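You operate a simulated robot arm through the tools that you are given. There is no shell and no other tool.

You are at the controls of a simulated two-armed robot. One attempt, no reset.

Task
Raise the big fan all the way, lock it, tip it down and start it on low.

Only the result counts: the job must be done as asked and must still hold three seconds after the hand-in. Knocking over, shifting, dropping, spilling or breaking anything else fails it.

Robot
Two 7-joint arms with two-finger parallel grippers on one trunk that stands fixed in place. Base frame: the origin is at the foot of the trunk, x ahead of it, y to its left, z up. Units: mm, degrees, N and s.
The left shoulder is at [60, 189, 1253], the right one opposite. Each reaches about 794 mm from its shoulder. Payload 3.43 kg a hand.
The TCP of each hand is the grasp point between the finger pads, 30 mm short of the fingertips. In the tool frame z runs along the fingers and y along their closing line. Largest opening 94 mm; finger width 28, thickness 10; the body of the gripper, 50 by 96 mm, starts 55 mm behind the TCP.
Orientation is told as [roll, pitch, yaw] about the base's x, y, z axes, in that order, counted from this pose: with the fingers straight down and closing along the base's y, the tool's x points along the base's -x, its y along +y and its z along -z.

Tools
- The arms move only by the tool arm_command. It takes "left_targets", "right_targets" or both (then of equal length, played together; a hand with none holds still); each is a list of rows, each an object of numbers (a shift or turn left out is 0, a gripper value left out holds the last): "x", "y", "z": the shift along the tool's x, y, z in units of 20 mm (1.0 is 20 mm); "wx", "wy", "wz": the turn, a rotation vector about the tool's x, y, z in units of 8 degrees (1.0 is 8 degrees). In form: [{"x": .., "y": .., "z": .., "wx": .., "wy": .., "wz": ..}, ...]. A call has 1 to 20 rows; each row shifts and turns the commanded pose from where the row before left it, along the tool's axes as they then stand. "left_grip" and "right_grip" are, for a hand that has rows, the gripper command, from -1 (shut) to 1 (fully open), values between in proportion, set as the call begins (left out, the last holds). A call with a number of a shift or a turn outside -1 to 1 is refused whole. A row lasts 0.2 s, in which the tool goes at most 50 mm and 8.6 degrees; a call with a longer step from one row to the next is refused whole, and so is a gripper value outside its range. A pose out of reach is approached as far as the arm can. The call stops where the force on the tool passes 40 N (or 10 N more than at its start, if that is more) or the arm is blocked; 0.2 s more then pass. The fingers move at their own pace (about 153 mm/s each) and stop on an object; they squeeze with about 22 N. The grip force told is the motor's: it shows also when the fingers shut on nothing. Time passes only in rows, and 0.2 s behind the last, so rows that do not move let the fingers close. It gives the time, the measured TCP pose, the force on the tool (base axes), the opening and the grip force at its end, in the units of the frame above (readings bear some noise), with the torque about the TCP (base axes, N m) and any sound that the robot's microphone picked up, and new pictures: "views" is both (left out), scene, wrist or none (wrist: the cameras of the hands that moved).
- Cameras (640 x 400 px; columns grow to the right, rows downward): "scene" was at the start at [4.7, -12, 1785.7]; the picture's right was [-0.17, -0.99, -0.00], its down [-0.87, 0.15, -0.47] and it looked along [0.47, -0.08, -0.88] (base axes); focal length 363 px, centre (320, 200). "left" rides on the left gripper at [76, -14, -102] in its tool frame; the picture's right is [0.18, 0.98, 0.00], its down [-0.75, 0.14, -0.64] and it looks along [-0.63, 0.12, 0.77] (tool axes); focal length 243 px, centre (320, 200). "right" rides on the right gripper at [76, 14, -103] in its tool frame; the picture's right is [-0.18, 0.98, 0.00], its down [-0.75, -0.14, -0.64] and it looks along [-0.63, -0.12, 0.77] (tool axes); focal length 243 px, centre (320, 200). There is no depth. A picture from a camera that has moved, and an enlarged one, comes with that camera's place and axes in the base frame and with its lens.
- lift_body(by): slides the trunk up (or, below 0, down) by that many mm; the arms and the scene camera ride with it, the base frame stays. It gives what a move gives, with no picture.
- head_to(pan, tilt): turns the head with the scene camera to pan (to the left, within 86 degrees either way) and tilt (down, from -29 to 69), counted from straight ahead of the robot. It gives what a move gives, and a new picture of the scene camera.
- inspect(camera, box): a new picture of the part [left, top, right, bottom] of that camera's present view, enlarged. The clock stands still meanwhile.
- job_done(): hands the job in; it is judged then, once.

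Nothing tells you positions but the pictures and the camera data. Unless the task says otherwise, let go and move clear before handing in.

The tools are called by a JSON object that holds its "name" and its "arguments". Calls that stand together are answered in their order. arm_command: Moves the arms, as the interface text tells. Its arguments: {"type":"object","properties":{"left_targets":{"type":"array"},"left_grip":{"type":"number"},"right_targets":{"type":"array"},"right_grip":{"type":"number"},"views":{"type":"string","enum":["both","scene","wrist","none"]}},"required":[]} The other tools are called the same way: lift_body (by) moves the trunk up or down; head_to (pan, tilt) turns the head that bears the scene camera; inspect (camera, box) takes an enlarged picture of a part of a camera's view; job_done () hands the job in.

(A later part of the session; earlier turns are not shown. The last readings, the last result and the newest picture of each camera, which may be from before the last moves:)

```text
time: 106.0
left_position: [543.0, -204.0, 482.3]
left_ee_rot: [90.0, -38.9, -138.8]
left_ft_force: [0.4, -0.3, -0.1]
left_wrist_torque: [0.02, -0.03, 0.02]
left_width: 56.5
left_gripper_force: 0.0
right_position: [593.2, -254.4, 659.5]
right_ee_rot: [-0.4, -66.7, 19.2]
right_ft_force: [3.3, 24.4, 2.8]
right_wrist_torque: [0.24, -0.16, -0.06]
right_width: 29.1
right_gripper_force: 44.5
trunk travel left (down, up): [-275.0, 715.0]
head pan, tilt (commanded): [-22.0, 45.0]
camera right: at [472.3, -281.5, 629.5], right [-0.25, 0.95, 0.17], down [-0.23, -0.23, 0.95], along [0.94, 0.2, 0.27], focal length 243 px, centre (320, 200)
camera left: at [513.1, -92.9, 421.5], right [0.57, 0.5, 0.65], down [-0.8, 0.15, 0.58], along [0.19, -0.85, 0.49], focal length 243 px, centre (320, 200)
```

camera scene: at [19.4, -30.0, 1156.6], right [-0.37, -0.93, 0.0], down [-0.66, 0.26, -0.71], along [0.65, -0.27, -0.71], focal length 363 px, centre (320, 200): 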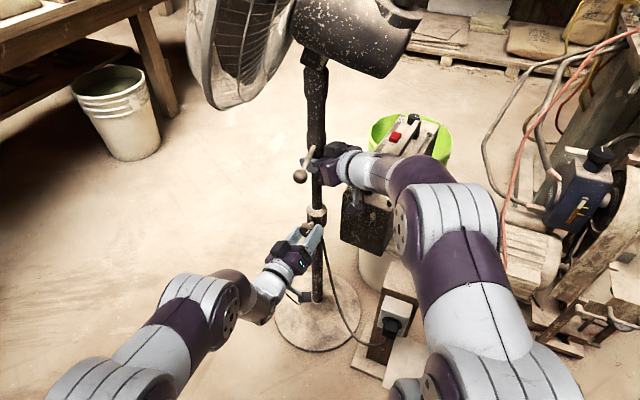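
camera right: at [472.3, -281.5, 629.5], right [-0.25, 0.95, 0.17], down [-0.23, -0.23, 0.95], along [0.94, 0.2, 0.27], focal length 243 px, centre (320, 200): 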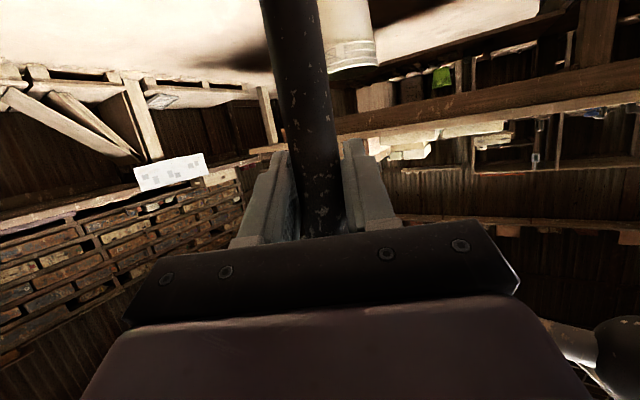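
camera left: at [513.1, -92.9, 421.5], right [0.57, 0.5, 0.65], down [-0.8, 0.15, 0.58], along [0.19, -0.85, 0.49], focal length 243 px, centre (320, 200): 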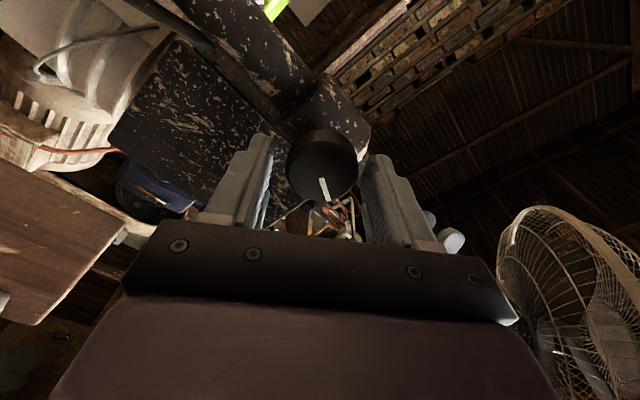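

The knob clearly turned (its line has moved). I'll grip it again and turn another stretch counter-clockwise.

{"name": "arm_command", "arguments": {"left_targets": [{}, {}], "left_grip": -1, "views": "none"}}

{"name": "arm_command", "arguments": {"left_targets": [{"wz": -0.7}, {"wz": -0.7}, {"wz": -0.7}, {"wz": -0.7}, {"wz": -0.7}, {"wz": -0.7}], "views": "none"}}

```text
time: 106.5
left_position: [542.8, -204.3, 482.1]
left_ee_rot: [90.3, -39.0, -138.8]
left_ft_force: [2.9, 3.7, 2.7]
left_wrist_torque: [-0.43, -0.43, 0.54]
left_width: 41.4
left_gripper_force: 44.9
right_position: [593.4, -253.9, 658.9]
right_ee_rot: [-0.4, -66.6, 19.3]
right_ft_force: [8.6, 21.6, 4.3]
right_wrist_torque: [0.24, -0.19, -0.02]
right_width: 29.2
right_gripper_force: 45.0
trunk travel left (down, up): [-275.0, 715.0]
head pan, tilt (commanded): [-22.0, 45.0]
```

```text
time: 108.0
left_position: [543.4, -202.3, 482.2]
left_ee_rot: [90.6, -72.7, -139.2]
left_ft_force: [-14.2, 22.4, 19.3]
left_wrist_torque: [-0.71, -0.7, 0.53]
left_width: 41.9
left_gripper_force: 45.0
right_position: [592.4, -254.8, 659.7]
right_ee_rot: [-0.5, -66.5, 19.4]
right_ft_force: [29.2, 8.3, 1.0]
right_wrist_torque: [0.13, 0.44, -0.02]
right_width: 29.3
right_gripper_force: 44.8
trunk travel left (down, up): [-275.0, 715.0]
head pan, tilt (commanded): [-22.0, 45.0]
```

Stress is building between the two hands through the fan. I'll look at the scene to make sure nothing is tilting.

{"name": "inspect", "arguments": {"camera": "scene", "box": [180, 0, 460, 360]}}

```text
1.11 times, centred on (320, 180) of scene
camera zoom: at [16.3, -28.0, 1157.3], right [-0.37, -0.93, 0.0], down [-0.66, 0.26, -0.71], along [0.66, -0.27, -0.71], focal length 403 px, centre (320, 222)
```

zoom: 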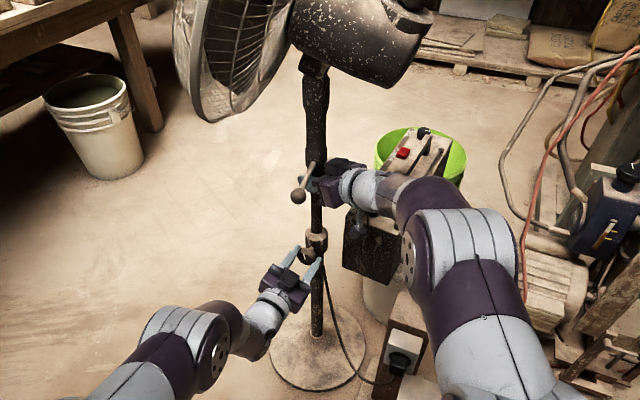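

All upright. I'll relieve the left hand by about a millimetre and continue turning.

{"name": "arm_command", "arguments": {"left_targets": [{"z": -0.05, "x": -0.04}, {"wz": -0.7}, {"wz": -0.7}, {"wz": -0.7}], "views": "none"}}

{"name": "arm_command", "arguments": {"left_targets": [{"wz": -0.7}, {"wz": -0.7}, {"wz": -0.7}], "views": "wrist"}}

```text
time: 109.0
left_position: [543.7, -202.7, 482.9]
left_ee_rot: [97.4, -89.6, -146.1]
left_ft_force: [38.8, -2.6, -1.5]
left_wrist_torque: [-0.37, -0.39, 0.79]
left_width: 41.9
left_gripper_force: 45.0
right_position: [595.3, -254.4, 657.0]
right_ee_rot: [0.0, -66.4, 19.1]
right_ft_force: [-12.8, 19.5, 4.8]
right_wrist_torque: [0.29, -0.94, 0.04]
right_width: 29.0
right_gripper_force: 45.1
trunk travel left (down, up): [-275.0, 715.0]
head pan, tilt (commanded): [-22.0, 45.0]
```

```text
time: 109.8
left_position: [543.0, -203.4, 480.1]
left_ee_rot: [-89.6, -73.6, 40.7]
left_ft_force: [17.2, 14.1, 4.2]
left_wrist_torque: [0.21, -0.48, 1.0]
left_width: 42.1
left_gripper_force: 45.0
right_position: [593.6, -255.2, 656.2]
right_ee_rot: [-0.2, -66.3, 19.2]
right_ft_force: [-1.2, 14.4, -1.6]
right_wrist_torque: [-0.16, 0.71, -0.08]
right_width: 28.9
right_gripper_force: 44.8
trunk travel left (down, up): [-275.0, 715.0]
head pan, tilt (commanded): [-22.0, 45.0]
camera left: at [448.5, -148.3, 410.1], right [0.67, 0.59, -0.45], down [-0.16, 0.71, 0.68], along [0.73, -0.38, 0.57], focal length 243 px, centre (320, 200)
```

left: 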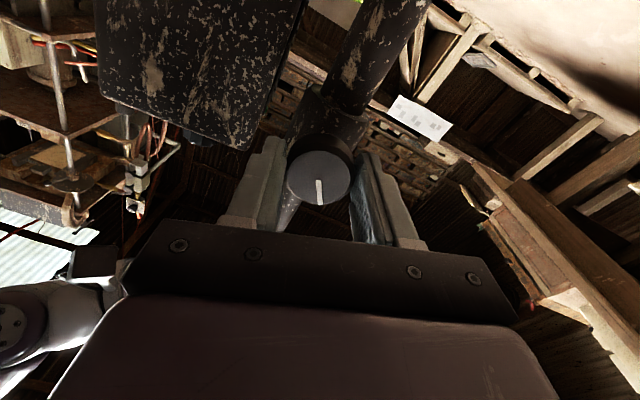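

About 134° total. I'll test the lift again now, with the left hand still on the knob steadying the base.

{"name": "arm_command", "arguments": {"right_targets": [{"x": -0.138, "z": -0.059}, {"x": -0.138, "z": -0.059}, {"x": -0.138, "z": -0.059}], "views": "none"}}

```text
time: 110.5
left_position: [542.2, -201.6, 480.3]
left_ee_rot: [-89.3, -73.7, 40.7]
left_ft_force: [14.9, 20.3, -3.1]
left_wrist_torque: [0.15, -0.18, 0.8]
left_width: 41.8
left_gripper_force: 44.9
right_position: [593.7, -254.4, 666.3]
right_ee_rot: [-0.1, -66.5, 19.1]
right_ft_force: [-16.5, 12.2, -5.2]
right_wrist_torque: [-0.17, 0.62, -0.01]
right_width: 29.1
right_gripper_force: 44.6
trunk travel left (down, up): [-275.0, 715.0]
head pan, tilt (commanded): [-22.0, 45.0]
```

The right hand rose 10 mm with little force, so the slide is free (or the fingers slid). I'll check the picture.

{"name": "inspect", "arguments": {"camera": "scene", "box": [180, 0, 460, 360]}}

{"name": "inspect", "arguments": {"camera": "right", "box": [220, 0, 420, 240]}}

```text
1.11 times, centred on (320, 180) of scene
camera zoom: at [16.5, -29.0, 1157.0], right [-0.37, -0.93, 0.0], down [-0.66, 0.26, -0.71], along [0.66, -0.27, -0.71], focal length 403 px, centre (320, 222)
```

zoom: 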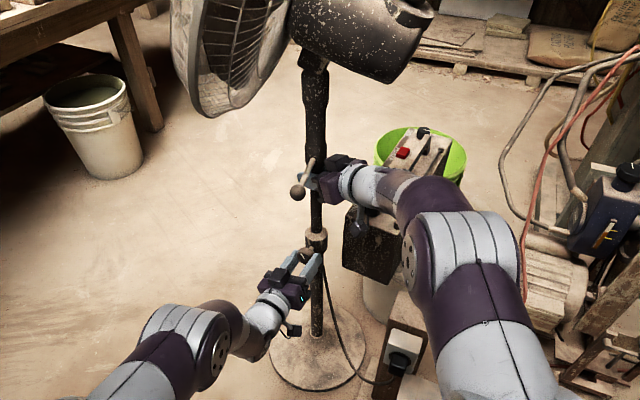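

```text
1.67 times, centred on (320, 120) of right
camera zoom: at [472.0, -281.6, 637.0], right [-0.25, 0.95, 0.17], down [-0.22, -0.23, 0.95], along [0.94, 0.2, 0.27], focal length 404 px, centre (320, 333)
```

zoom: 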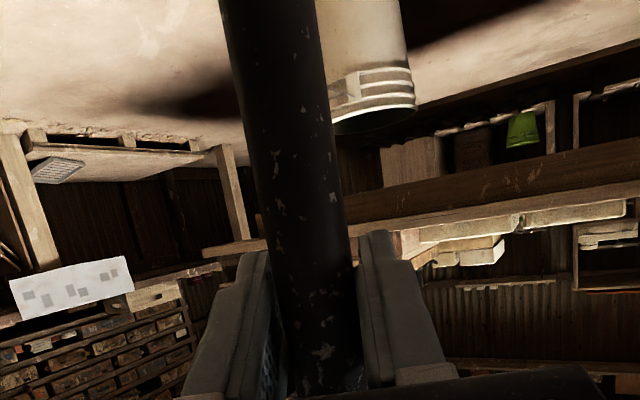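

The head did rise with the hand, so the clamp is loose. I'll open the left hand to free the knob, and then lift with the right in stages.

{"name": "arm_command", "arguments": {"left_targets": [{}, {}], "left_grip": 0.2, "views": "none"}}

{"name": "arm_command", "arguments": {"right_targets": [{"x": -0.459, "z": -0.2}, {"x": -0.459, "z": -0.2}, {"x": -0.459, "z": -0.2}, {"x": -0.459, "z": -0.2}], "views": "scene"}}

```text
time: 111.2
left_position: [542.5, -204.4, 482.5]
left_ee_rot: [-90.1, -73.7, 41.2]
left_ft_force: [-0.3, 0.1, -1.2]
left_wrist_torque: [-0.02, -0.01, 0.0]
left_width: 56.4
left_gripper_force: 0.0
right_position: [593.5, -254.5, 667.4]
right_ee_rot: [-0.2, -66.5, 19.3]
right_ft_force: [-8.3, 23.5, -4.8]
right_wrist_torque: [-0.13, 0.31, 0.19]
right_width: 29.1
right_gripper_force: 44.9
trunk travel left (down, up): [-275.0, 715.0]
head pan, tilt (commanded): [-22.0, 45.0]
```

```text
time: 112.2
left_position: [541.5, -203.1, 482.8]
left_ee_rot: [-90.3, -73.8, 41.5]
left_ft_force: [1.2, 0.4, 0.1]
left_wrist_torque: [-0.05, -0.01, -0.01]
left_width: 56.6
left_gripper_force: 0.1
right_position: [592.8, -255.6, 709.1]
right_ee_rot: [-0.3, -66.6, 19.3]
right_ft_force: [-16.0, 21.4, -5.6]
right_wrist_torque: [-0.27, 0.27, -0.15]
right_width: 29.0
right_gripper_force: 44.4
trunk travel left (down, up): [-275.0, 715.0]
head pan, tilt (commanded): [-22.0, 45.0]
camera scene: at [15.1, -29.1, 1157.1], right [-0.37, -0.93, 0.0], down [-0.65, 0.26, -0.71], along [0.66, -0.27, -0.71], focal length 363 px, centre (320, 200)
```

scene: 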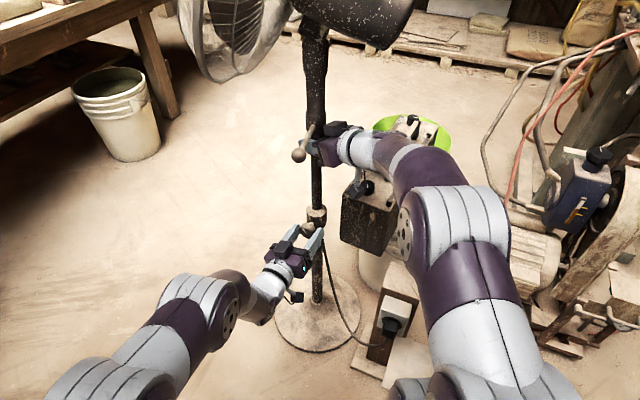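

It rises smoothly. Continuing in stages.

{"name": "arm_command", "arguments": {"right_targets": [{"x": -0.459, "z": -0.2}, {"x": -0.459, "z": -0.2}, {"x": -0.459, "z": -0.2}, {"x": -0.459, "z": -0.2}], "views": "none"}}

{"name": "arm_command", "arguments": {"right_targets": [{"x": -0.459, "z": -0.2}, {"x": -0.459, "z": -0.2}, {"x": -0.459, "z": -0.2}, {"x": -0.459, "z": -0.2}], "views": "scene"}}

```text
time: 113.2
left_position: [542.4, -203.3, 482.5]
left_ee_rot: [-90.3, -73.8, 41.6]
left_ft_force: [-0.6, 0.5, -1.0]
left_wrist_torque: [-0.02, 0.0, 0.0]
left_width: 56.3
left_gripper_force: 0.1
right_position: [594.3, -254.1, 748.0]
right_ee_rot: [-0.3, -66.6, 19.3]
right_ft_force: [-14.3, 20.8, -5.5]
right_wrist_torque: [-0.18, 0.1, -0.12]
right_width: 29.2
right_gripper_force: 45.0
trunk travel left (down, up): [-275.0, 715.0]
head pan, tilt (commanded): [-22.0, 45.0]
```

```text
time: 114.2
left_position: [543.1, -202.8, 482.5]
left_ee_rot: [-90.2, -73.7, 41.4]
left_ft_force: [0.9, -0.4, -0.1]
left_wrist_torque: [-0.02, -0.01, 0.01]
left_width: 56.5
left_gripper_force: 0.2
right_position: [594.0, -254.2, 787.5]
right_ee_rot: [-0.2, -66.5, 19.3]
right_ft_force: [-4.6, 24.1, -5.7]
right_wrist_torque: [0.01, -0.01, -0.03]
right_width: 28.8
right_gripper_force: 45.0
trunk travel left (down, up): [-275.0, 715.0]
head pan, tilt (commanded): [-22.0, 45.0]
camera scene: at [16.5, -28.7, 1157.1], right [-0.37, -0.93, 0.0], down [-0.66, 0.26, -0.71], along [0.66, -0.27, -0.71], focal length 363 px, centre (320, 200)
```

scene: 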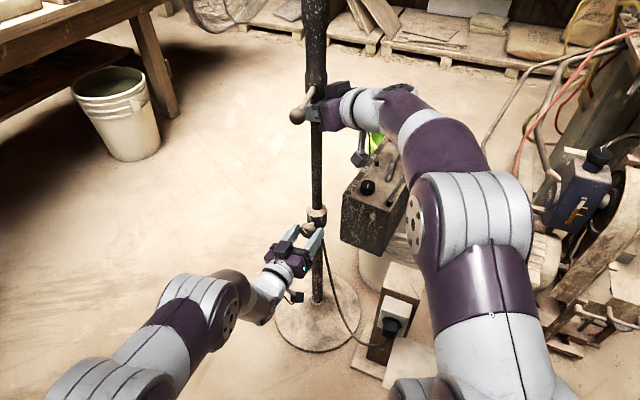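

Raised about 130 mm so far at only ~5 N. Continuing until it meets its stop, with smaller steps.

{"name": "arm_command", "arguments": {"right_targets": [{"x": -0.367, "z": -0.16}, {"x": -0.367, "z": -0.16}, {"x": -0.367, "z": -0.16}, {"x": -0.367, "z": -0.16}, {"x": -0.367, "z": -0.16}], "views": "none"}}

{"name": "arm_command", "arguments": {"right_targets": [{"x": -0.367, "z": -0.16}, {"x": -0.367, "z": -0.16}, {"x": -0.367, "z": -0.16}, {"x": -0.367, "z": -0.16}, {"x": -0.367, "z": -0.16}], "views": "scene"}}

```text
time: 115.3
left_position: [541.6, -203.6, 482.4]
left_ee_rot: [-90.1, -73.8, 41.3]
left_ft_force: [0.3, 0.0, -0.5]
left_wrist_torque: [0.02, -0.04, 0.0]
left_width: 56.2
left_gripper_force: 0.0
right_position: [593.9, -254.8, 828.0]
right_ee_rot: [-0.3, -66.6, 19.3]
right_ft_force: [1.4, 20.1, -4.2]
right_wrist_torque: [-0.27, 0.38, -0.08]
right_width: 29.1
right_gripper_force: 44.8
trunk travel left (down, up): [-275.0, 715.0]
head pan, tilt (commanded): [-22.0, 45.0]
```

```text
time: 116.5
left_position: [543.3, -202.3, 480.6]
left_ee_rot: [-90.2, -73.8, 41.4]
left_ft_force: [0.1, 0.5, -0.3]
left_wrist_torque: [-0.01, 0.02, -0.01]
left_width: 56.4
left_gripper_force: 0.2
right_position: [593.0, -254.6, 868.0]
right_ee_rot: [-0.3, -66.5, 19.4]
right_ft_force: [-3.1, 21.5, -5.0]
right_wrist_torque: [-0.17, 0.35, -0.02]
right_width: 29.0
right_gripper_force: 45.2
trunk travel left (down, up): [-275.0, 715.0]
head pan, tilt (commanded): [-22.0, 45.0]
camera scene: at [16.4, -28.6, 1157.1], right [-0.37, -0.93, 0.0], down [-0.66, 0.26, -0.71], along [0.66, -0.27, -0.71], focal length 363 px, centre (320, 200)
```

scene: 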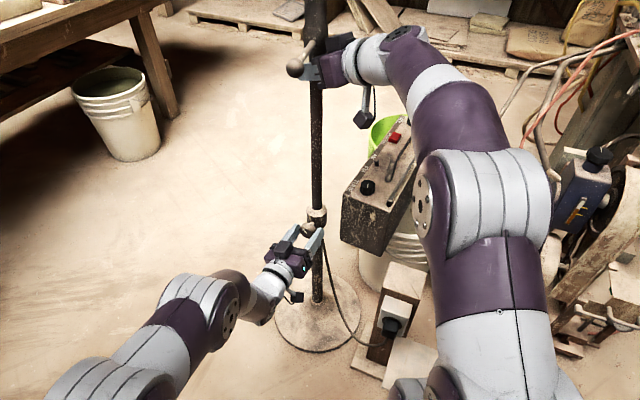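

Over 210 mm raised and still going. Continuing.

{"name": "arm_command", "arguments": {"right_targets": [{"x": -0.367, "z": -0.16}, {"x": -0.367, "z": -0.16}, {"x": -0.367, "z": -0.16}, {"x": -0.367, "z": -0.16}, {"x": -0.367, "z": -0.16}], "views": "none"}}

{"name": "arm_command", "arguments": {"right_targets": [{"x": -0.275, "z": -0.12}, {"x": -0.275, "z": -0.12}, {"x": -0.275, "z": -0.12}, {"x": -0.275, "z": -0.12}, {"x": -0.275, "z": -0.12}], "views": "scene"}}

```text
time: 117.8
left_position: [542.7, -203.1, 481.4]
left_ee_rot: [-90.2, -73.8, 41.4]
left_ft_force: [-0.5, 0.1, -0.2]
left_wrist_torque: [0.01, 0.0, 0.02]
left_width: 56.2
left_gripper_force: 0.0
right_position: [592.6, -254.0, 908.8]
right_ee_rot: [-0.4, -66.6, 19.3]
right_ft_force: [-4.0, 18.9, -4.4]
right_wrist_torque: [-0.04, -0.13, 0.05]
right_width: 29.1
right_gripper_force: 44.9
trunk travel left (down, up): [-275.0, 715.0]
head pan, tilt (commanded): [-22.0, 45.0]
```

```text
time: 119.0
left_position: [544.0, -203.1, 480.8]
left_ee_rot: [-90.0, -73.8, 41.2]
left_ft_force: [0.5, 0.4, 0.5]
left_wrist_torque: [0.03, -0.01, -0.01]
left_width: 56.1
left_gripper_force: 0.1
right_position: [594.2, -253.8, 935.9]
right_ee_rot: [0.0, -66.2, 19.0]
right_ft_force: [-7.6, 21.1, -17.7]
right_wrist_torque: [-0.06, -0.97, 0.0]
right_width: 29.1
right_gripper_force: 45.1
trunk travel left (down, up): [-275.0, 715.0]
head pan, tilt (commanded): [-22.0, 45.0]
camera scene: at [16.9, -29.1, 1156.7], right [-0.37, -0.93, 0.0], down [-0.66, 0.26, -0.71], along [0.66, -0.27, -0.71], focal length 363 px, centre (320, 200)
```

scene: 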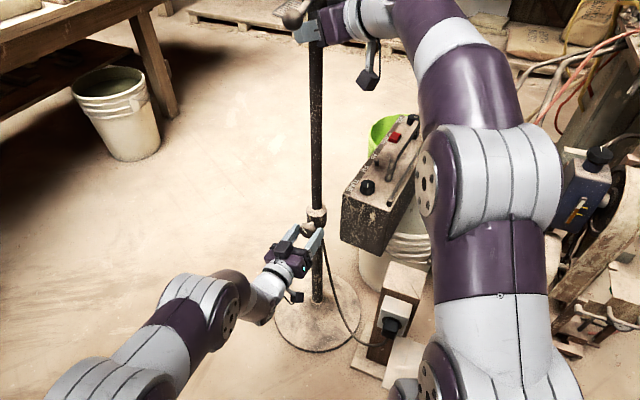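

The load jumped to ~18 N at z≈936: the slide is at its top stop after about 280 mm. I'll hold it there, roll the open left hand back counter-clockwise, and grip the knob to tighten it.

{"name": "arm_command", "arguments": {"left_targets": [{"wz": -0.9}, {"wz": -0.9}, {"wz": -0.9}, {"wz": -0.9}], "views": "wrist"}}

{"name": "arm_command", "arguments": {"left_targets": [{}, {}], "left_grip": -1, "views": "none"}}

```text
time: 120.0
left_position: [543.5, -204.2, 482.0]
left_ee_rot: [-90.0, -45.5, 41.2]
left_ft_force: [0.2, 0.1, -0.4]
left_wrist_torque: [0.04, 0.02, -0.02]
left_width: 56.5
left_gripper_force: 0.1
right_position: [593.0, -254.2, 934.8]
right_ee_rot: [0.6, -66.1, 18.9]
right_ft_force: [0.9, 9.3, -5.5]
right_wrist_torque: [0.1, -0.81, 0.33]
right_width: 28.7
right_gripper_force: 45.1
trunk travel left (down, up): [-275.0, 715.0]
head pan, tilt (commanded): [-22.0, 45.0]
stopped in row 4 (right hand): the force on the tool passed its limit at 40 N (the readings are from after the stop); the commanded pose is now the measured one
camera left: at [427.4, -168.6, 437.0], right [0.43, 0.38, -0.82], down [0.05, 0.9, 0.44], along [0.9, -0.23, 0.37], focal length 243 px, centre (320, 200)
```

left: 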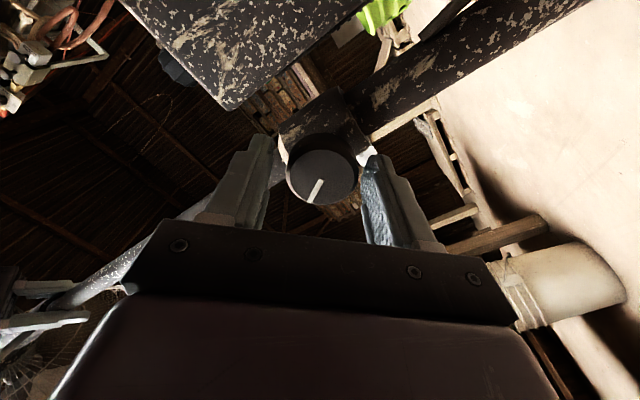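

```text
time: 120.6
left_position: [541.9, -202.4, 481.3]
left_ee_rot: [-89.8, -45.5, 41.2]
left_ft_force: [17.5, -4.7, -7.7]
left_wrist_torque: [0.81, 0.77, 0.21]
left_width: 41.6
left_gripper_force: 44.8
right_position: [594.5, -254.9, 935.6]
right_ee_rot: [0.3, -66.2, 18.9]
right_ft_force: [-12.0, 14.0, -3.5]
right_wrist_torque: [-0.4, 0.81, 0.09]
right_width: 29.1
right_gripper_force: 44.6
trunk travel left (down, up): [-275.0, 715.0]
head pan, tilt (commanded): [-22.0, 45.0]
```

The right hand holds at z≈935 (the top). I'll add a 2 mm upward bias and turn the knob clockwise.

{"name": "arm_command", "arguments": {"right_targets": [{"x": -0.09, "z": -0.04}], "views": "none"}}

{"name": "arm_command", "arguments": {"left_targets": [{"wz": 0.7}, {"wz": 0.7}, {"wz": 0.7}, {"wz": 0.7}, {"wz": 0.7}], "views": "none"}}

```text
time: 121.0
left_position: [544.1, -202.9, 480.5]
left_ee_rot: [-89.8, -45.5, 41.3]
left_ft_force: [23.5, -3.9, -9.5]
left_wrist_torque: [0.77, 0.7, 0.12]
left_width: 42.0
left_gripper_force: 44.8
right_position: [593.7, -255.8, 935.2]
right_ee_rot: [0.6, -66.0, 18.7]
right_ft_force: [-20.6, 16.8, -13.9]
right_wrist_torque: [0.02, -1.17, 0.09]
right_width: 29.2
right_gripper_force: 44.6
trunk travel left (down, up): [-275.0, 715.0]
head pan, tilt (commanded): [-22.0, 45.0]
```

```text
time: 122.2
left_position: [542.9, -202.8, 480.6]
left_ee_rot: [-89.6, -73.4, 40.9]
left_ft_force: [15.9, 13.4, -5.6]
left_wrist_torque: [0.89, 0.91, 0.67]
left_width: 42.1
left_gripper_force: 45.1
right_position: [593.8, -255.2, 935.8]
right_ee_rot: [0.7, -66.0, 18.7]
right_ft_force: [-23.5, 13.2, -24.6]
right_wrist_torque: [-0.22, -0.26, 0.02]
right_width: 29.1
right_gripper_force: 44.7
trunk travel left (down, up): [-275.0, 715.0]
head pan, tilt (commanded): [-22.0, 45.0]
```

Continuing to tighten.

{"name": "arm_command", "arguments": {"left_targets": [{"wz": 0.7}, {"wz": 0.7}, {"wz": 0.7}, {"wz": 0.7}, {"wz": 0.7}, {"wz": 0.7}], "views": "wrist"}}

```text
time: 123.6
left_position: [543.3, -202.4, 480.5]
left_ee_rot: [89.7, -72.9, -138.2]
left_ft_force: [13.1, 27.8, -6.7]
left_wrist_torque: [0.52, 0.51, 1.35]
left_width: 41.9
left_gripper_force: 44.7
right_position: [593.8, -254.6, 936.9]
right_ee_rot: [0.6, -66.0, 18.7]
right_ft_force: [-24.8, 7.2, -30.7]
right_wrist_torque: [-0.33, -0.08, 0.08]
right_width: 29.1
right_gripper_force: 44.6
trunk travel left (down, up): [-275.0, 715.0]
head pan, tilt (commanded): [-22.0, 45.0]
camera left: at [482.4, -119.3, 403.1], right [0.74, 0.66, 0.11], down [-0.49, 0.42, 0.76], along [0.45, -0.62, 0.64], focal length 243 px, centre (320, 200)
```

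left: 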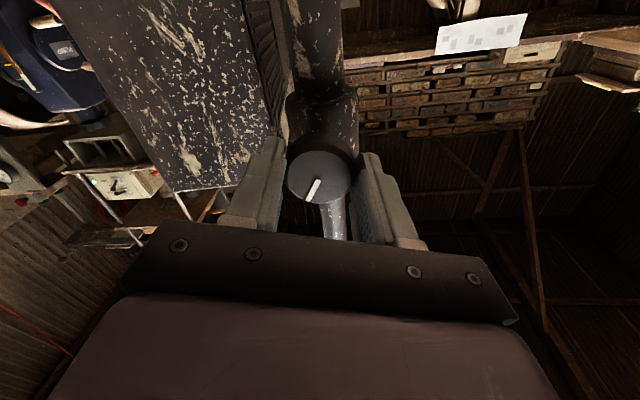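

The right hand's upward pull has crept to ~30 N; I'll ease it by about 2 mm, then keep tightening.

{"name": "arm_command", "arguments": {"right_targets": [{"x": 0.09, "z": 0.04}, {}], "views": "none"}}

{"name": "arm_command", "arguments": {"left_targets": [{"wz": 0.7}, {"wz": 0.7}, {"wz": 0.7}, {"wz": 0.7}], "views": "none"}}

```text
time: 124.2
left_position: [544.1, -200.9, 481.3]
left_ee_rot: [89.7, -73.0, -138.1]
left_ft_force: [15.0, 27.5, -11.4]
left_wrist_torque: [-0.26, -0.21, 1.03]
left_width: 41.9
left_gripper_force: 45.6
right_position: [594.1, -253.6, 934.8]
right_ee_rot: [0.4, -66.3, 18.9]
right_ft_force: [-21.7, 8.4, -21.2]
right_wrist_torque: [-0.23, 0.2, 0.11]
right_width: 29.0
right_gripper_force: 44.5
trunk travel left (down, up): [-275.0, 715.0]
head pan, tilt (commanded): [-22.0, 45.0]
```

```text
time: 125.2
left_position: [543.8, -203.2, 482.8]
left_ee_rot: [90.1, -50.4, -138.7]
left_ft_force: [13.2, 23.1, -3.5]
left_wrist_torque: [0.3, 0.31, 1.46]
left_width: 41.7
left_gripper_force: 44.6
right_position: [594.1, -254.9, 936.2]
right_ee_rot: [0.2, -66.2, 19.1]
right_ft_force: [-14.4, 9.2, -17.4]
right_wrist_torque: [-0.06, -0.06, 0.06]
right_width: 29.3
right_gripper_force: 45.4
trunk travel left (down, up): [-275.0, 715.0]
head pan, tilt (commanded): [-22.0, 45.0]
```

About 84° tightened. A bit more on this grip, then re-grip.

{"name": "arm_command", "arguments": {"left_targets": [{"wz": 0.7}, {"wz": 0.7}, {"wz": 0.7}, {"wz": 0.7}], "views": "wrist"}}

```text
time: 126.2
left_position: [544.4, -203.2, 482.8]
left_ee_rot: [90.0, -28.2, -138.7]
left_ft_force: [6.8, 28.2, -0.9]
left_wrist_torque: [-0.03, -0.04, 1.19]
left_width: 41.4
left_gripper_force: 44.9
right_position: [593.9, -254.0, 936.5]
right_ee_rot: [0.1, -66.2, 19.1]
right_ft_force: [-6.4, 6.1, -12.3]
right_wrist_torque: [-0.07, -0.06, -0.02]
right_width: 29.0
right_gripper_force: 44.9
trunk travel left (down, up): [-275.0, 715.0]
head pan, tilt (commanded): [-22.0, 45.0]
camera left: at [521.4, -86.2, 432.7], right [0.47, 0.41, 0.78], down [-0.87, 0.09, 0.48], along [0.13, -0.91, 0.4], focal length 243 px, centre (320, 200)
```

left: 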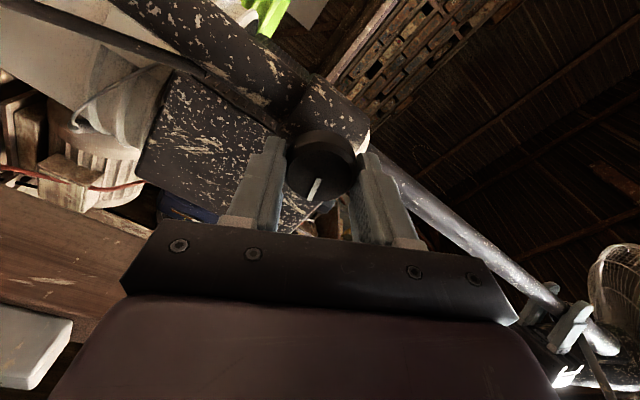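

106° done. I'll open, roll back, and grip again for the rest.

{"name": "arm_command", "arguments": {"left_targets": [{}, {}], "left_grip": 0.2, "views": "none"}}

{"name": "arm_command", "arguments": {"left_targets": [{"wz": -0.95}, {"wz": -0.95}, {"wz": -0.95}, {"wz": -0.95}, {"wz": -0.95}, {"wz": -0.95}, {"wz": -0.95}, {"wz": -0.95}, {"wz": -0.95}, {"wz": -0.95}, {"wz": -0.95}, {"wz": -0.95}, {"wz": -0.95}, {"wz": -0.95}], "views": "wrist"}}

```text
time: 126.8
left_position: [542.3, -205.4, 483.1]
left_ee_rot: [89.9, -28.1, -138.9]
left_ft_force: [0.5, -0.3, -0.3]
left_wrist_torque: [0.01, 0.02, 0.0]
left_width: 56.3
left_gripper_force: 0.1
right_position: [594.6, -254.8, 935.7]
right_ee_rot: [0.2, -66.2, 18.9]
right_ft_force: [1.8, 16.4, -9.7]
right_wrist_torque: [0.05, -0.24, 0.12]
right_width: 29.1
right_gripper_force: 44.8
trunk travel left (down, up): [-275.0, 715.0]
head pan, tilt (commanded): [-22.0, 45.0]
```

```text
time: 129.8
left_position: [543.0, -204.4, 482.4]
left_ee_rot: [-89.9, -45.3, 41.2]
left_ft_force: [0.2, 0.5, -0.8]
left_wrist_torque: [0.02, 0.01, 0.05]
left_width: 56.5
left_gripper_force: 0.1
right_position: [593.5, -254.9, 935.4]
right_ee_rot: [0.2, -66.2, 19.0]
right_ft_force: [6.0, 13.4, -1.4]
right_wrist_torque: [-0.12, 0.03, -0.03]
right_width: 28.7
right_gripper_force: 44.7
trunk travel left (down, up): [-275.0, 715.0]
head pan, tilt (commanded): [-22.0, 45.0]
camera left: at [427.1, -167.9, 436.4], right [0.43, 0.38, -0.82], down [0.05, 0.9, 0.44], along [0.9, -0.23, 0.36], focal length 243 px, centre (320, 200)
```

left: 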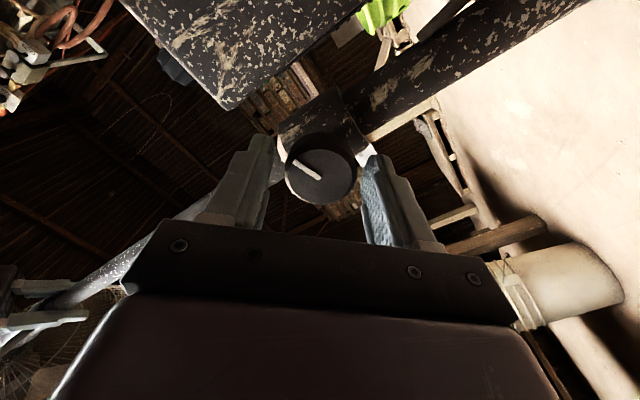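

Gripping and turning clockwise again, watching for it to come tight.

{"name": "arm_command", "arguments": {"left_targets": [{}, {}], "left_grip": -1, "views": "none"}}

{"name": "arm_command", "arguments": {"left_targets": [{"wz": 0.7}, {"wz": 0.7}, {"wz": 0.7}, {"wz": 0.7}, {"wz": 0.7}], "views": "wrist"}}

```text
time: 130.4
left_position: [543.4, -202.1, 481.3]
left_ee_rot: [-89.8, -45.4, 41.2]
left_ft_force: [7.1, -0.8, -4.2]
left_wrist_torque: [0.58, 0.58, 0.46]
left_width: 41.5
left_gripper_force: 44.8
right_position: [593.7, -254.0, 935.6]
right_ee_rot: [0.3, -66.2, 19.0]
right_ft_force: [1.4, 13.6, 1.8]
right_wrist_torque: [-0.19, 0.02, 0.02]
right_width: 29.2
right_gripper_force: 44.8
trunk travel left (down, up): [-275.0, 715.0]
head pan, tilt (commanded): [-22.0, 45.0]
```

```text
time: 131.6
left_position: [542.9, -202.4, 480.5]
left_ee_rot: [-89.7, -73.5, 40.9]
left_ft_force: [12.6, 4.3, -11.3]
left_wrist_torque: [-0.18, 0.74, 0.67]
left_width: 42.0
left_gripper_force: 45.0
right_position: [594.4, -253.2, 934.8]
right_ee_rot: [0.2, -66.2, 19.0]
right_ft_force: [-3.9, 12.9, 2.1]
right_wrist_torque: [-0.1, -0.19, 0.01]
right_width: 29.1
right_gripper_force: 44.7
trunk travel left (down, up): [-275.0, 715.0]
head pan, tilt (commanded): [-22.0, 45.0]
camera left: at [448.5, -148.3, 410.7], right [0.67, 0.59, -0.46], down [-0.16, 0.71, 0.68], along [0.73, -0.38, 0.57], focal length 243 px, centre (320, 200)
```

left: 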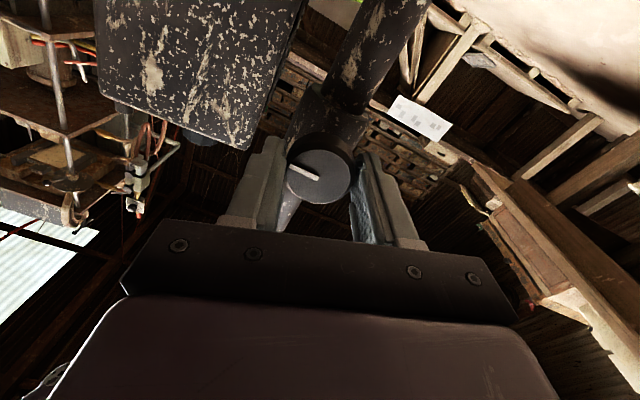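

There's about 0.67 N·m of resistance now, so it's coming tight. A little further to be sure.

{"name": "arm_command", "arguments": {"left_targets": [{"wz": 0.5}, {"wz": 0.5}, {"wz": 0.5}], "views": "wrist"}}

```text
time: 132.4
left_position: [544.4, -200.8, 480.9]
left_ee_rot: [-88.8, -85.5, 40.1]
left_ft_force: [14.9, 13.6, -10.8]
left_wrist_torque: [-0.34, 1.15, 0.87]
left_width: 41.9
left_gripper_force: 45.2
right_position: [594.9, -254.9, 936.6]
right_ee_rot: [0.2, -66.1, 19.0]
right_ft_force: [-8.3, 8.2, 1.9]
right_wrist_torque: [-0.06, -0.24, -0.03]
right_width: 29.2
right_gripper_force: 45.2
trunk travel left (down, up): [-275.0, 715.0]
head pan, tilt (commanded): [-22.0, 45.0]
camera left: at [460.0, -138.1, 405.4], right [0.72, 0.64, -0.26], down [-0.27, 0.61, 0.74], along [0.63, -0.47, 0.62], focal length 243 px, centre (320, 200)
```

left: 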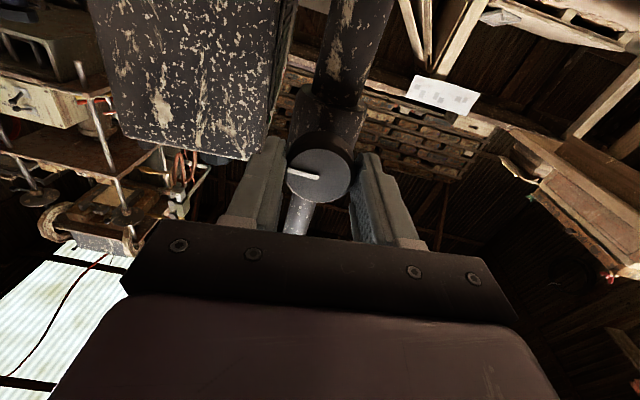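

The knob now resists over 1 N·m and slips in the fingers: it's tight. I'll release the left hand and test the lock by pulling down gently with the right.

{"name": "arm_command", "arguments": {"left_targets": [{}, {}], "left_grip": 0.3, "views": "none"}}

{"name": "arm_command", "arguments": {"right_targets": [{"x": 0.138, "z": 0.059}, {"x": 0.138, "z": 0.059}], "views": "none"}}

```text
time: 133.0
left_position: [543.3, -203.2, 483.5]
left_ee_rot: [-90.6, -85.5, 41.8]
left_ft_force: [0.0, 0.2, 0.9]
left_wrist_torque: [-0.01, 0.01, -0.02]
left_width: 61.0
left_gripper_force: 0.1
right_position: [594.6, -255.4, 934.7]
right_ee_rot: [0.2, -66.3, 19.0]
right_ft_force: [7.6, 13.3, 1.5]
right_wrist_torque: [-0.12, -0.05, -0.01]
right_width: 29.2
right_gripper_force: 45.1
trunk travel left (down, up): [-275.0, 715.0]
head pan, tilt (commanded): [-22.0, 45.0]
```

```text
time: 133.6
left_position: [542.9, -203.5, 481.7]
left_ee_rot: [-90.2, -85.6, 41.4]
left_ft_force: [0.8, 1.3, -0.2]
left_wrist_torque: [0.02, -0.02, 0.01]
left_width: 61.1
left_gripper_force: 0.0
right_position: [592.4, -254.5, 934.6]
right_ee_rot: [-0.4, -66.6, 19.6]
right_ft_force: [22.4, 4.4, 29.3]
right_wrist_torque: [0.0, 0.15, -0.01]
right_width: 29.3
right_gripper_force: 45.4
trunk travel left (down, up): [-275.0, 715.0]
head pan, tilt (commanded): [-22.0, 45.0]
```

It holds against a 29 N downward pull with no movement: locked at the top. I'll undo that pull, then open the right hand and back it away along its approach line.

{"name": "arm_command", "arguments": {"right_targets": [{"x": -0.138, "z": -0.059}, {"x": -0.138, "z": -0.059}], "views": "none"}}

{"name": "arm_command", "arguments": {"right_targets": [{}, {}, {}], "right_grip": 1, "views": "both"}}

```text
time: 134.2
left_position: [542.5, -203.7, 482.2]
left_ee_rot: [-89.9, -85.5, 41.1]
left_ft_force: [-0.6, -0.2, 0.7]
left_wrist_torque: [-0.01, 0.01, 0.01]
left_width: 61.1
left_gripper_force: 0.1
right_position: [592.3, -254.8, 933.6]
right_ee_rot: [0.5, -66.0, 18.8]
right_ft_force: [3.2, 7.2, 5.4]
right_wrist_torque: [0.23, -1.06, -0.09]
right_width: 29.4
right_gripper_force: 45.1
trunk travel left (down, up): [-275.0, 715.0]
head pan, tilt (commanded): [-22.0, 45.0]
```

```text
time: 135.0
left_position: [542.1, -204.3, 481.6]
left_ee_rot: [-89.0, -85.6, 40.2]
left_ft_force: [0.0, 0.6, 0.7]
left_wrist_torque: [0.02, 0.03, -0.02]
left_width: 61.3
left_gripper_force: 0.1
right_position: [594.8, -255.4, 935.2]
right_ee_rot: [0.3, -66.1, 18.8]
right_ft_force: [0.2, -0.4, -0.1]
right_wrist_torque: [-0.03, 0.01, -0.01]
right_width: 93.8
right_gripper_force: 0.1
trunk travel left (down, up): [-275.0, 715.0]
head pan, tilt (commanded): [-22.0, 45.0]
camera scene: at [16.3, -31.4, 1157.0], right [-0.37, -0.93, 0.0], down [-0.66, 0.26, -0.71], along [0.66, -0.26, -0.71], focal length 363 px, centre (320, 200)
camera right: at [471.3, -283.0, 906.3], right [-0.25, 0.95, 0.17], down [-0.22, -0.23, 0.95], along [0.94, 0.2, 0.27], focal length 243 px, centre (320, 200)
```

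scene: 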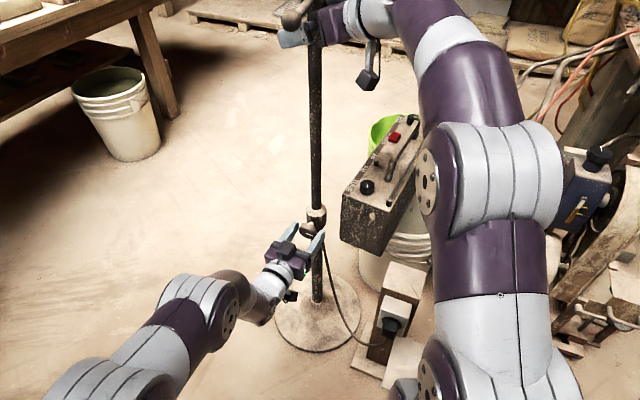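
right: 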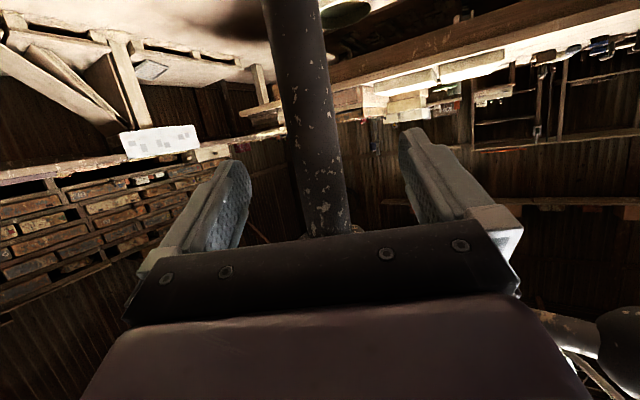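

The fan stays up. I'll back both hands away along their approach directions.

{"name": "arm_command", "arguments": {"left_targets": [{"z": -0.5}, {"z": -0.8}, {"z": -0.8}, {"z": -0.8}, {"z": -0.8}, {"z": -0.8}, {"z": -0.8}], "right_targets": [{"z": -0.5}, {"z": -0.8}, {"z": -0.8}, {"z": -0.8}, {"z": -0.8}, {"z": -0.8}, {"z": -0.8}], "left_grip": 0.5, "views": "both"}}

```text
time: 136.6
left_position: [471.3, -125.3, 482.0]
left_ee_rot: [-88.8, -85.6, 40.1]
left_ft_force: [0.9, 0.5, 0.7]
left_wrist_torque: [0.0, 0.05, -0.02]
left_width: 70.4
left_gripper_force: 0.0
right_position: [501.7, -286.4, 975.4]
right_ee_rot: [0.6, -66.2, 18.7]
right_ft_force: [0.0, 0.5, 0.0]
right_wrist_torque: [-0.02, 0.01, -0.01]
right_width: 94.2
right_gripper_force: 0.0
trunk travel left (down, up): [-275.0, 715.0]
head pan, tilt (commanded): [-22.0, 45.0]
camera scene: at [16.5, -31.5, 1157.0], right [-0.37, -0.93, 0.0], down [-0.66, 0.26, -0.71], along [0.66, -0.26, -0.71], focal length 363 px, centre (320, 200)
camera right: at [379.5, -315.1, 947.6], right [-0.25, 0.95, 0.17], down [-0.22, -0.23, 0.95], along [0.94, 0.2, 0.27], focal length 243 px, centre (320, 200)
camera left: at [388.2, -60.9, 405.8], right [0.73, 0.64, -0.26], down [-0.27, 0.61, 0.74], along [0.63, -0.47, 0.62], focal length 243 px, centre (320, 200)
```

scene: 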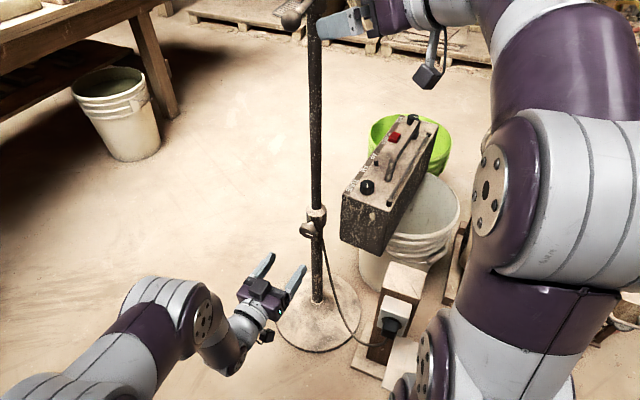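
right: 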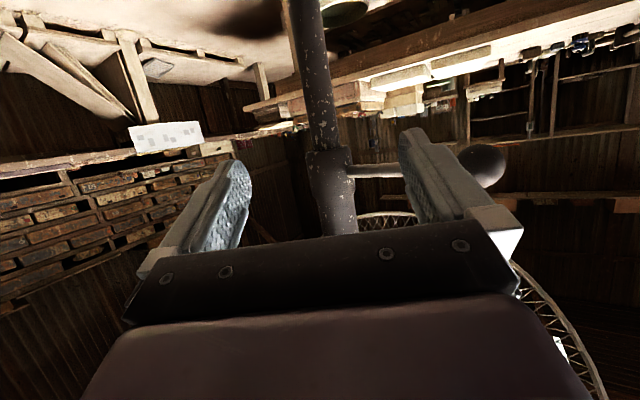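
left: 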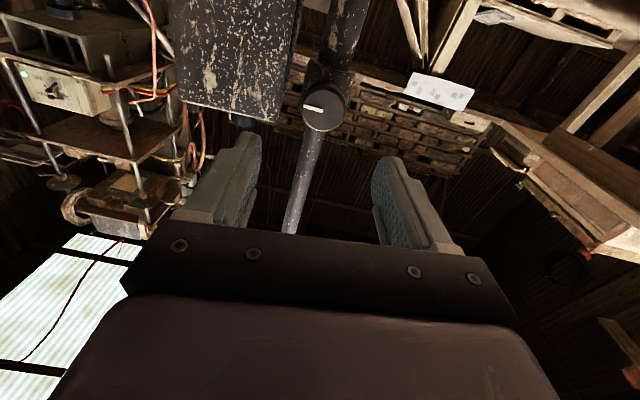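

The fan holds at full height. Next I need the trunk higher to reach the head, so I'll pull both hands further back, then raise the trunk.

{"name": "arm_command", "arguments": {"left_targets": [{"z": -0.9}, {"z": -0.9}, {"z": -0.9}, {}, {}, {}, {}, {}], "right_targets": [{"z": -0.9}, {"z": -0.9}, {"z": -0.9}, {"z": -0.9}, {"z": -0.9}, {"z": -0.9}, {"z": -0.9}, {"z": -0.9}], "views": "none"}}

{"name": "head_to", "arguments": {"pan": -22, "tilt": 15}}

```text
time: 138.4
left_position: [435.6, -82.8, 482.5]
left_ee_rot: [-89.3, -85.6, 40.5]
left_ft_force: [0.6, 1.1, -0.1]
left_wrist_torque: [0.0, 0.05, 0.0]
left_width: 70.4
left_gripper_force: 0.0
right_position: [437.2, -269.6, 946.4]
right_ee_rot: [0.2, -66.3, 18.8]
right_ft_force: [-0.7, -0.7, -0.2]
right_wrist_torque: [0.04, 0.02, 0.0]
right_width: 93.7
right_gripper_force: 0.1
right hand out of reach, approached as far as the arm can: row 1, 2, 3, 4, 5, 6, 7, 8
trunk travel left (down, up): [-275.0, 715.0]
head pan, tilt (commanded): [-22.0, 45.0]
```

```text
time: 139.3
left_position: [436.0, -84.1, 482.7]
left_ee_rot: [-89.1, -85.6, 40.3]
left_ft_force: [0.2, 0.9, -0.1]
left_wrist_torque: [-0.01, -0.01, -0.02]
left_width: 70.5
left_gripper_force: 0.0
right_position: [438.5, -268.1, 947.1]
right_ee_rot: [0.3, -66.4, 18.9]
right_ft_force: [-0.4, 0.7, 0.5]
right_wrist_torque: [0.0, 0.02, 0.0]
right_width: 94.0
right_gripper_force: 0.0
trunk travel left (down, up): [-275.0, 715.0]
head pan, tilt (commanded): [-22.0, 15.0]
camera scene: at [27.5, -35.8, 1203.8], right [-0.37, -0.93, 0.0], down [-0.24, 0.1, -0.97], along [0.9, -0.36, -0.26], focal length 363 px, centre (320, 200)
```

scene: 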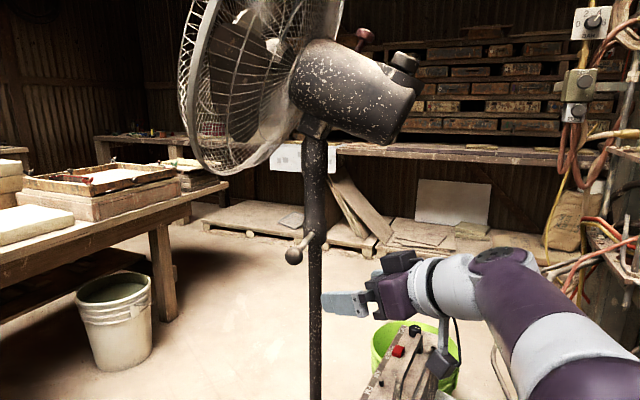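

The fan stands raised with its head tipped up about 25°. I'll lower the right hand clear of the motor before raising the trunk.

{"name": "arm_command", "arguments": {"right_targets": [{"x": 0.9, "z": 0.39}, {"x": 0.9, "z": 0.39}, {"x": 0.9, "z": 0.39}, {"x": 0.9, "z": 0.39}, {"x": 0.9, "z": 0.39}, {"x": 0.9, "z": 0.39}, {"x": 0.9, "z": 0.39}, {"x": 0.9, "z": 0.39}, {"x": 0.9, "z": 0.39}, {"x": 0.9, "z": 0.39}], "views": "none"}}

{"name": "arm_command", "arguments": {"right_targets": [{"wy": 0.8}, {"wy": 0.8}, {"wy": 0.8}, {"x": 0.8, "z": -0.4}, {"x": 0.8, "z": -0.4}, {"x": 0.8, "z": -0.4}], "views": "scene"}}

```text
time: 141.6
left_position: [436.9, -82.8, 482.8]
left_ee_rot: [-88.9, -85.6, 40.3]
left_ft_force: [0.0, -0.6, 0.2]
left_wrist_torque: [0.02, 0.01, 0.01]
left_width: 70.4
left_gripper_force: 0.1
right_position: [437.5, -266.7, 749.4]
right_ee_rot: [0.2, -66.3, 18.9]
right_ft_force: [-0.3, 0.1, 0.0]
right_wrist_torque: [-0.01, 0.01, -0.02]
right_width: 94.0
right_gripper_force: 0.0
trunk travel left (down, up): [-275.0, 715.0]
head pan, tilt (commanded): [-22.0, 15.0]
```

```text
time: 142.9
left_position: [437.2, -82.3, 482.9]
left_ee_rot: [-89.1, -85.6, 40.4]
left_ft_force: [0.4, 0.0, 0.4]
left_wrist_torque: [-0.02, -0.03, -0.01]
left_width: 70.5
left_gripper_force: 0.1
right_position: [390.1, -287.2, 731.6]
right_ee_rot: [0.1, -47.1, 19.0]
right_ft_force: [0.3, 0.0, 0.4]
right_wrist_torque: [0.0, 0.01, 0.0]
right_width: 94.1
right_gripper_force: 0.1
trunk travel left (down, up): [-275.0, 715.0]
head pan, tilt (commanded): [-22.0, 15.0]
camera scene: at [27.5, -35.8, 1203.9], right [-0.37, -0.93, 0.0], down [-0.24, 0.1, -0.97], along [0.9, -0.36, -0.26], focal length 363 px, centre (320, 200)
```

scene: 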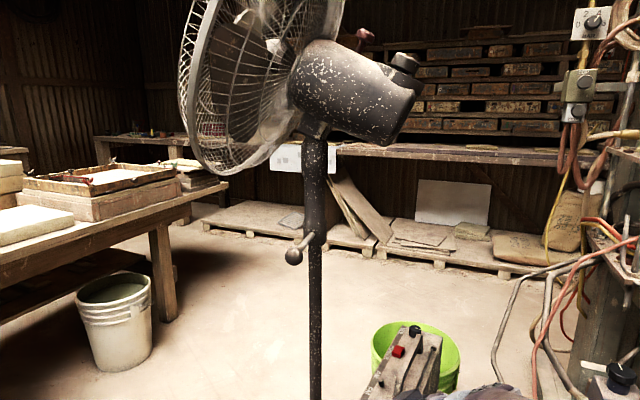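

Raising the trunk by 350 mm now; both hands are clear of the fan.

{"name": "lift_body", "arguments": {"by": 350}}

{"name": "head_to", "arguments": {"pan": -22, "tilt": 35}}

{"name": "inspect", "arguments": {"camera": "scene", "box": [180, 20, 460, 240]}}

```text
time: 146.4
left_position: [436.6, -83.6, 832.2]
left_ee_rot: [-89.0, -85.5, 40.2]
left_ft_force: [0.5, 0.1, 1.0]
left_wrist_torque: [-0.03, 0.01, 0.0]
left_width: 70.7
left_gripper_force: 0.1
right_position: [392.3, -286.0, 1081.4]
right_ee_rot: [0.2, -47.1, 19.0]
right_ft_force: [0.9, 0.3, -0.5]
right_wrist_torque: [-0.03, 0.0, -0.02]
right_width: 93.8
right_gripper_force: 0.1
trunk travel left (down, up): [-625.0, 365.0]
head pan, tilt (commanded): [-22.0, 15.0]
```

```text
time: 147.2
left_position: [437.9, -84.0, 833.4]
left_ee_rot: [-89.1, -85.7, 40.3]
left_ft_force: [0.2, -0.1, -0.6]
left_wrist_torque: [0.0, -0.05, 0.01]
left_width: 70.6
left_gripper_force: 0.1
right_position: [390.1, -287.1, 1080.0]
right_ee_rot: [0.1, -47.1, 19.1]
right_ft_force: [0.1, 0.0, 0.2]
right_wrist_torque: [0.0, 0.01, -0.02]
right_width: 93.8
right_gripper_force: 0.1
trunk travel left (down, up): [-625.0, 365.0]
head pan, tilt (commanded): [-22.0, 35.0]
camera scene: at [22.6, -33.9, 1521.9], right [-0.37, -0.93, 0.0], down [-0.53, 0.21, -0.82], along [0.76, -0.31, -0.57], focal length 363 px, centre (320, 200)
```

scene: 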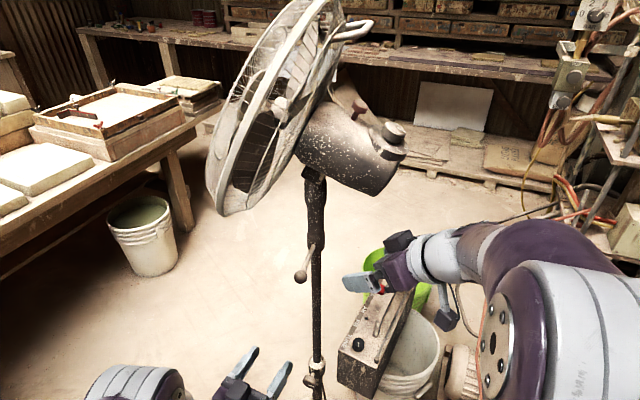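

```text
1.82 times, centred on (320, 130) of scene
camera zoom: at [22.6, -33.9, 1521.9], right [-0.37, -0.93, 0.0], down [-0.53, 0.21, -0.82], along [0.76, -0.31, -0.57], focal length 660 px, centre (320, 327)
```

zoom: 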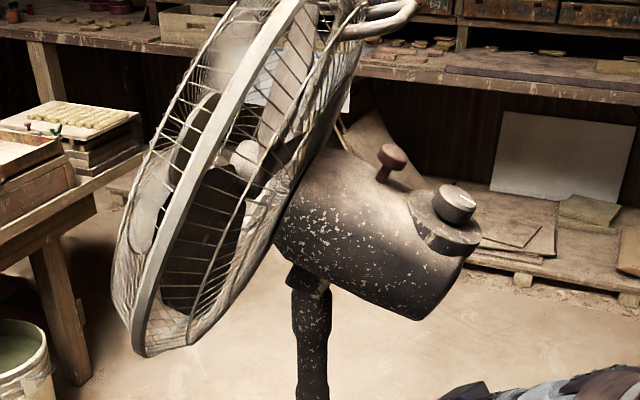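

The motor's rear hangs low (head tipped up). My plan: left hand steadies the tube, right hand lifts the motor's rear from below to tip the fan down. First the left hand opens fully and advances to the tube at z≈833.

{"name": "arm_command", "arguments": {"left_targets": [{"y": 0.43}, {"z": 0.85}, {"z": 0.85}, {"z": 0.85}, {"z": 0.85}, {"z": 0.85}, {"z": 0.85}, {"z": 0.85}, {"z": 0.85}], "left_grip": 1, "views": "both"}}

```text
time: 149.2
left_position: [534.3, -179.3, 829.7]
left_ee_rot: [-89.0, -85.7, 40.2]
left_ft_force: [0.7, 0.3, 0.0]
left_wrist_torque: [-0.02, 0.02, 0.04]
left_width: 93.7
left_gripper_force: 0.1
right_position: [390.5, -286.8, 1081.5]
right_ee_rot: [0.3, -47.1, 19.0]
right_ft_force: [0.0, -0.2, -0.8]
right_wrist_torque: [-0.02, -0.01, 0.01]
right_width: 93.9
right_gripper_force: 0.2
trunk travel left (down, up): [-625.0, 365.0]
head pan, tilt (commanded): [-22.0, 35.0]
camera scene: at [22.8, -34.2, 1521.9], right [-0.37, -0.93, 0.0], down [-0.53, 0.21, -0.82], along [0.76, -0.31, -0.57], focal length 363 px, centre (320, 200)
camera left: at [450.9, -115.0, 755.1], right [0.73, 0.64, -0.26], down [-0.27, 0.61, 0.74], along [0.63, -0.47, 0.62], focal length 243 px, centre (320, 200)
```

scene: 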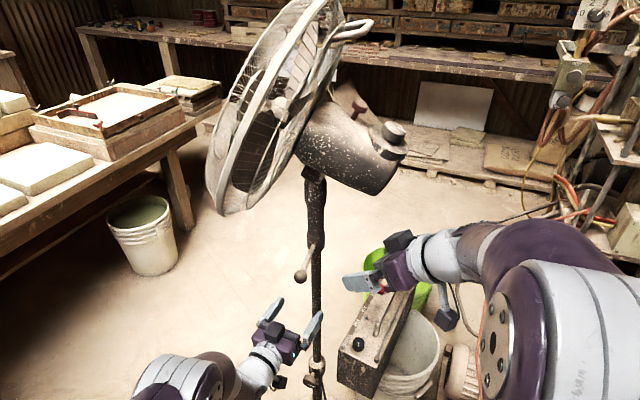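
left: 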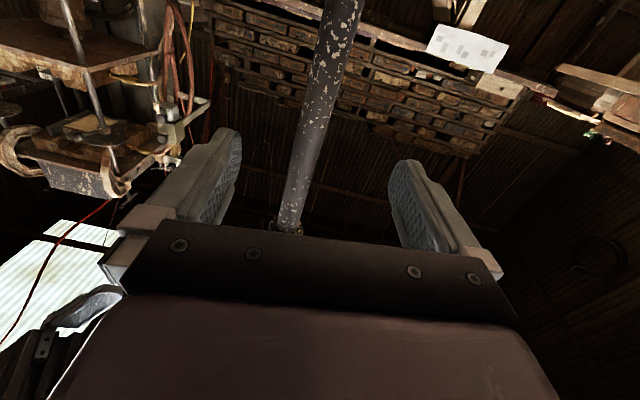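

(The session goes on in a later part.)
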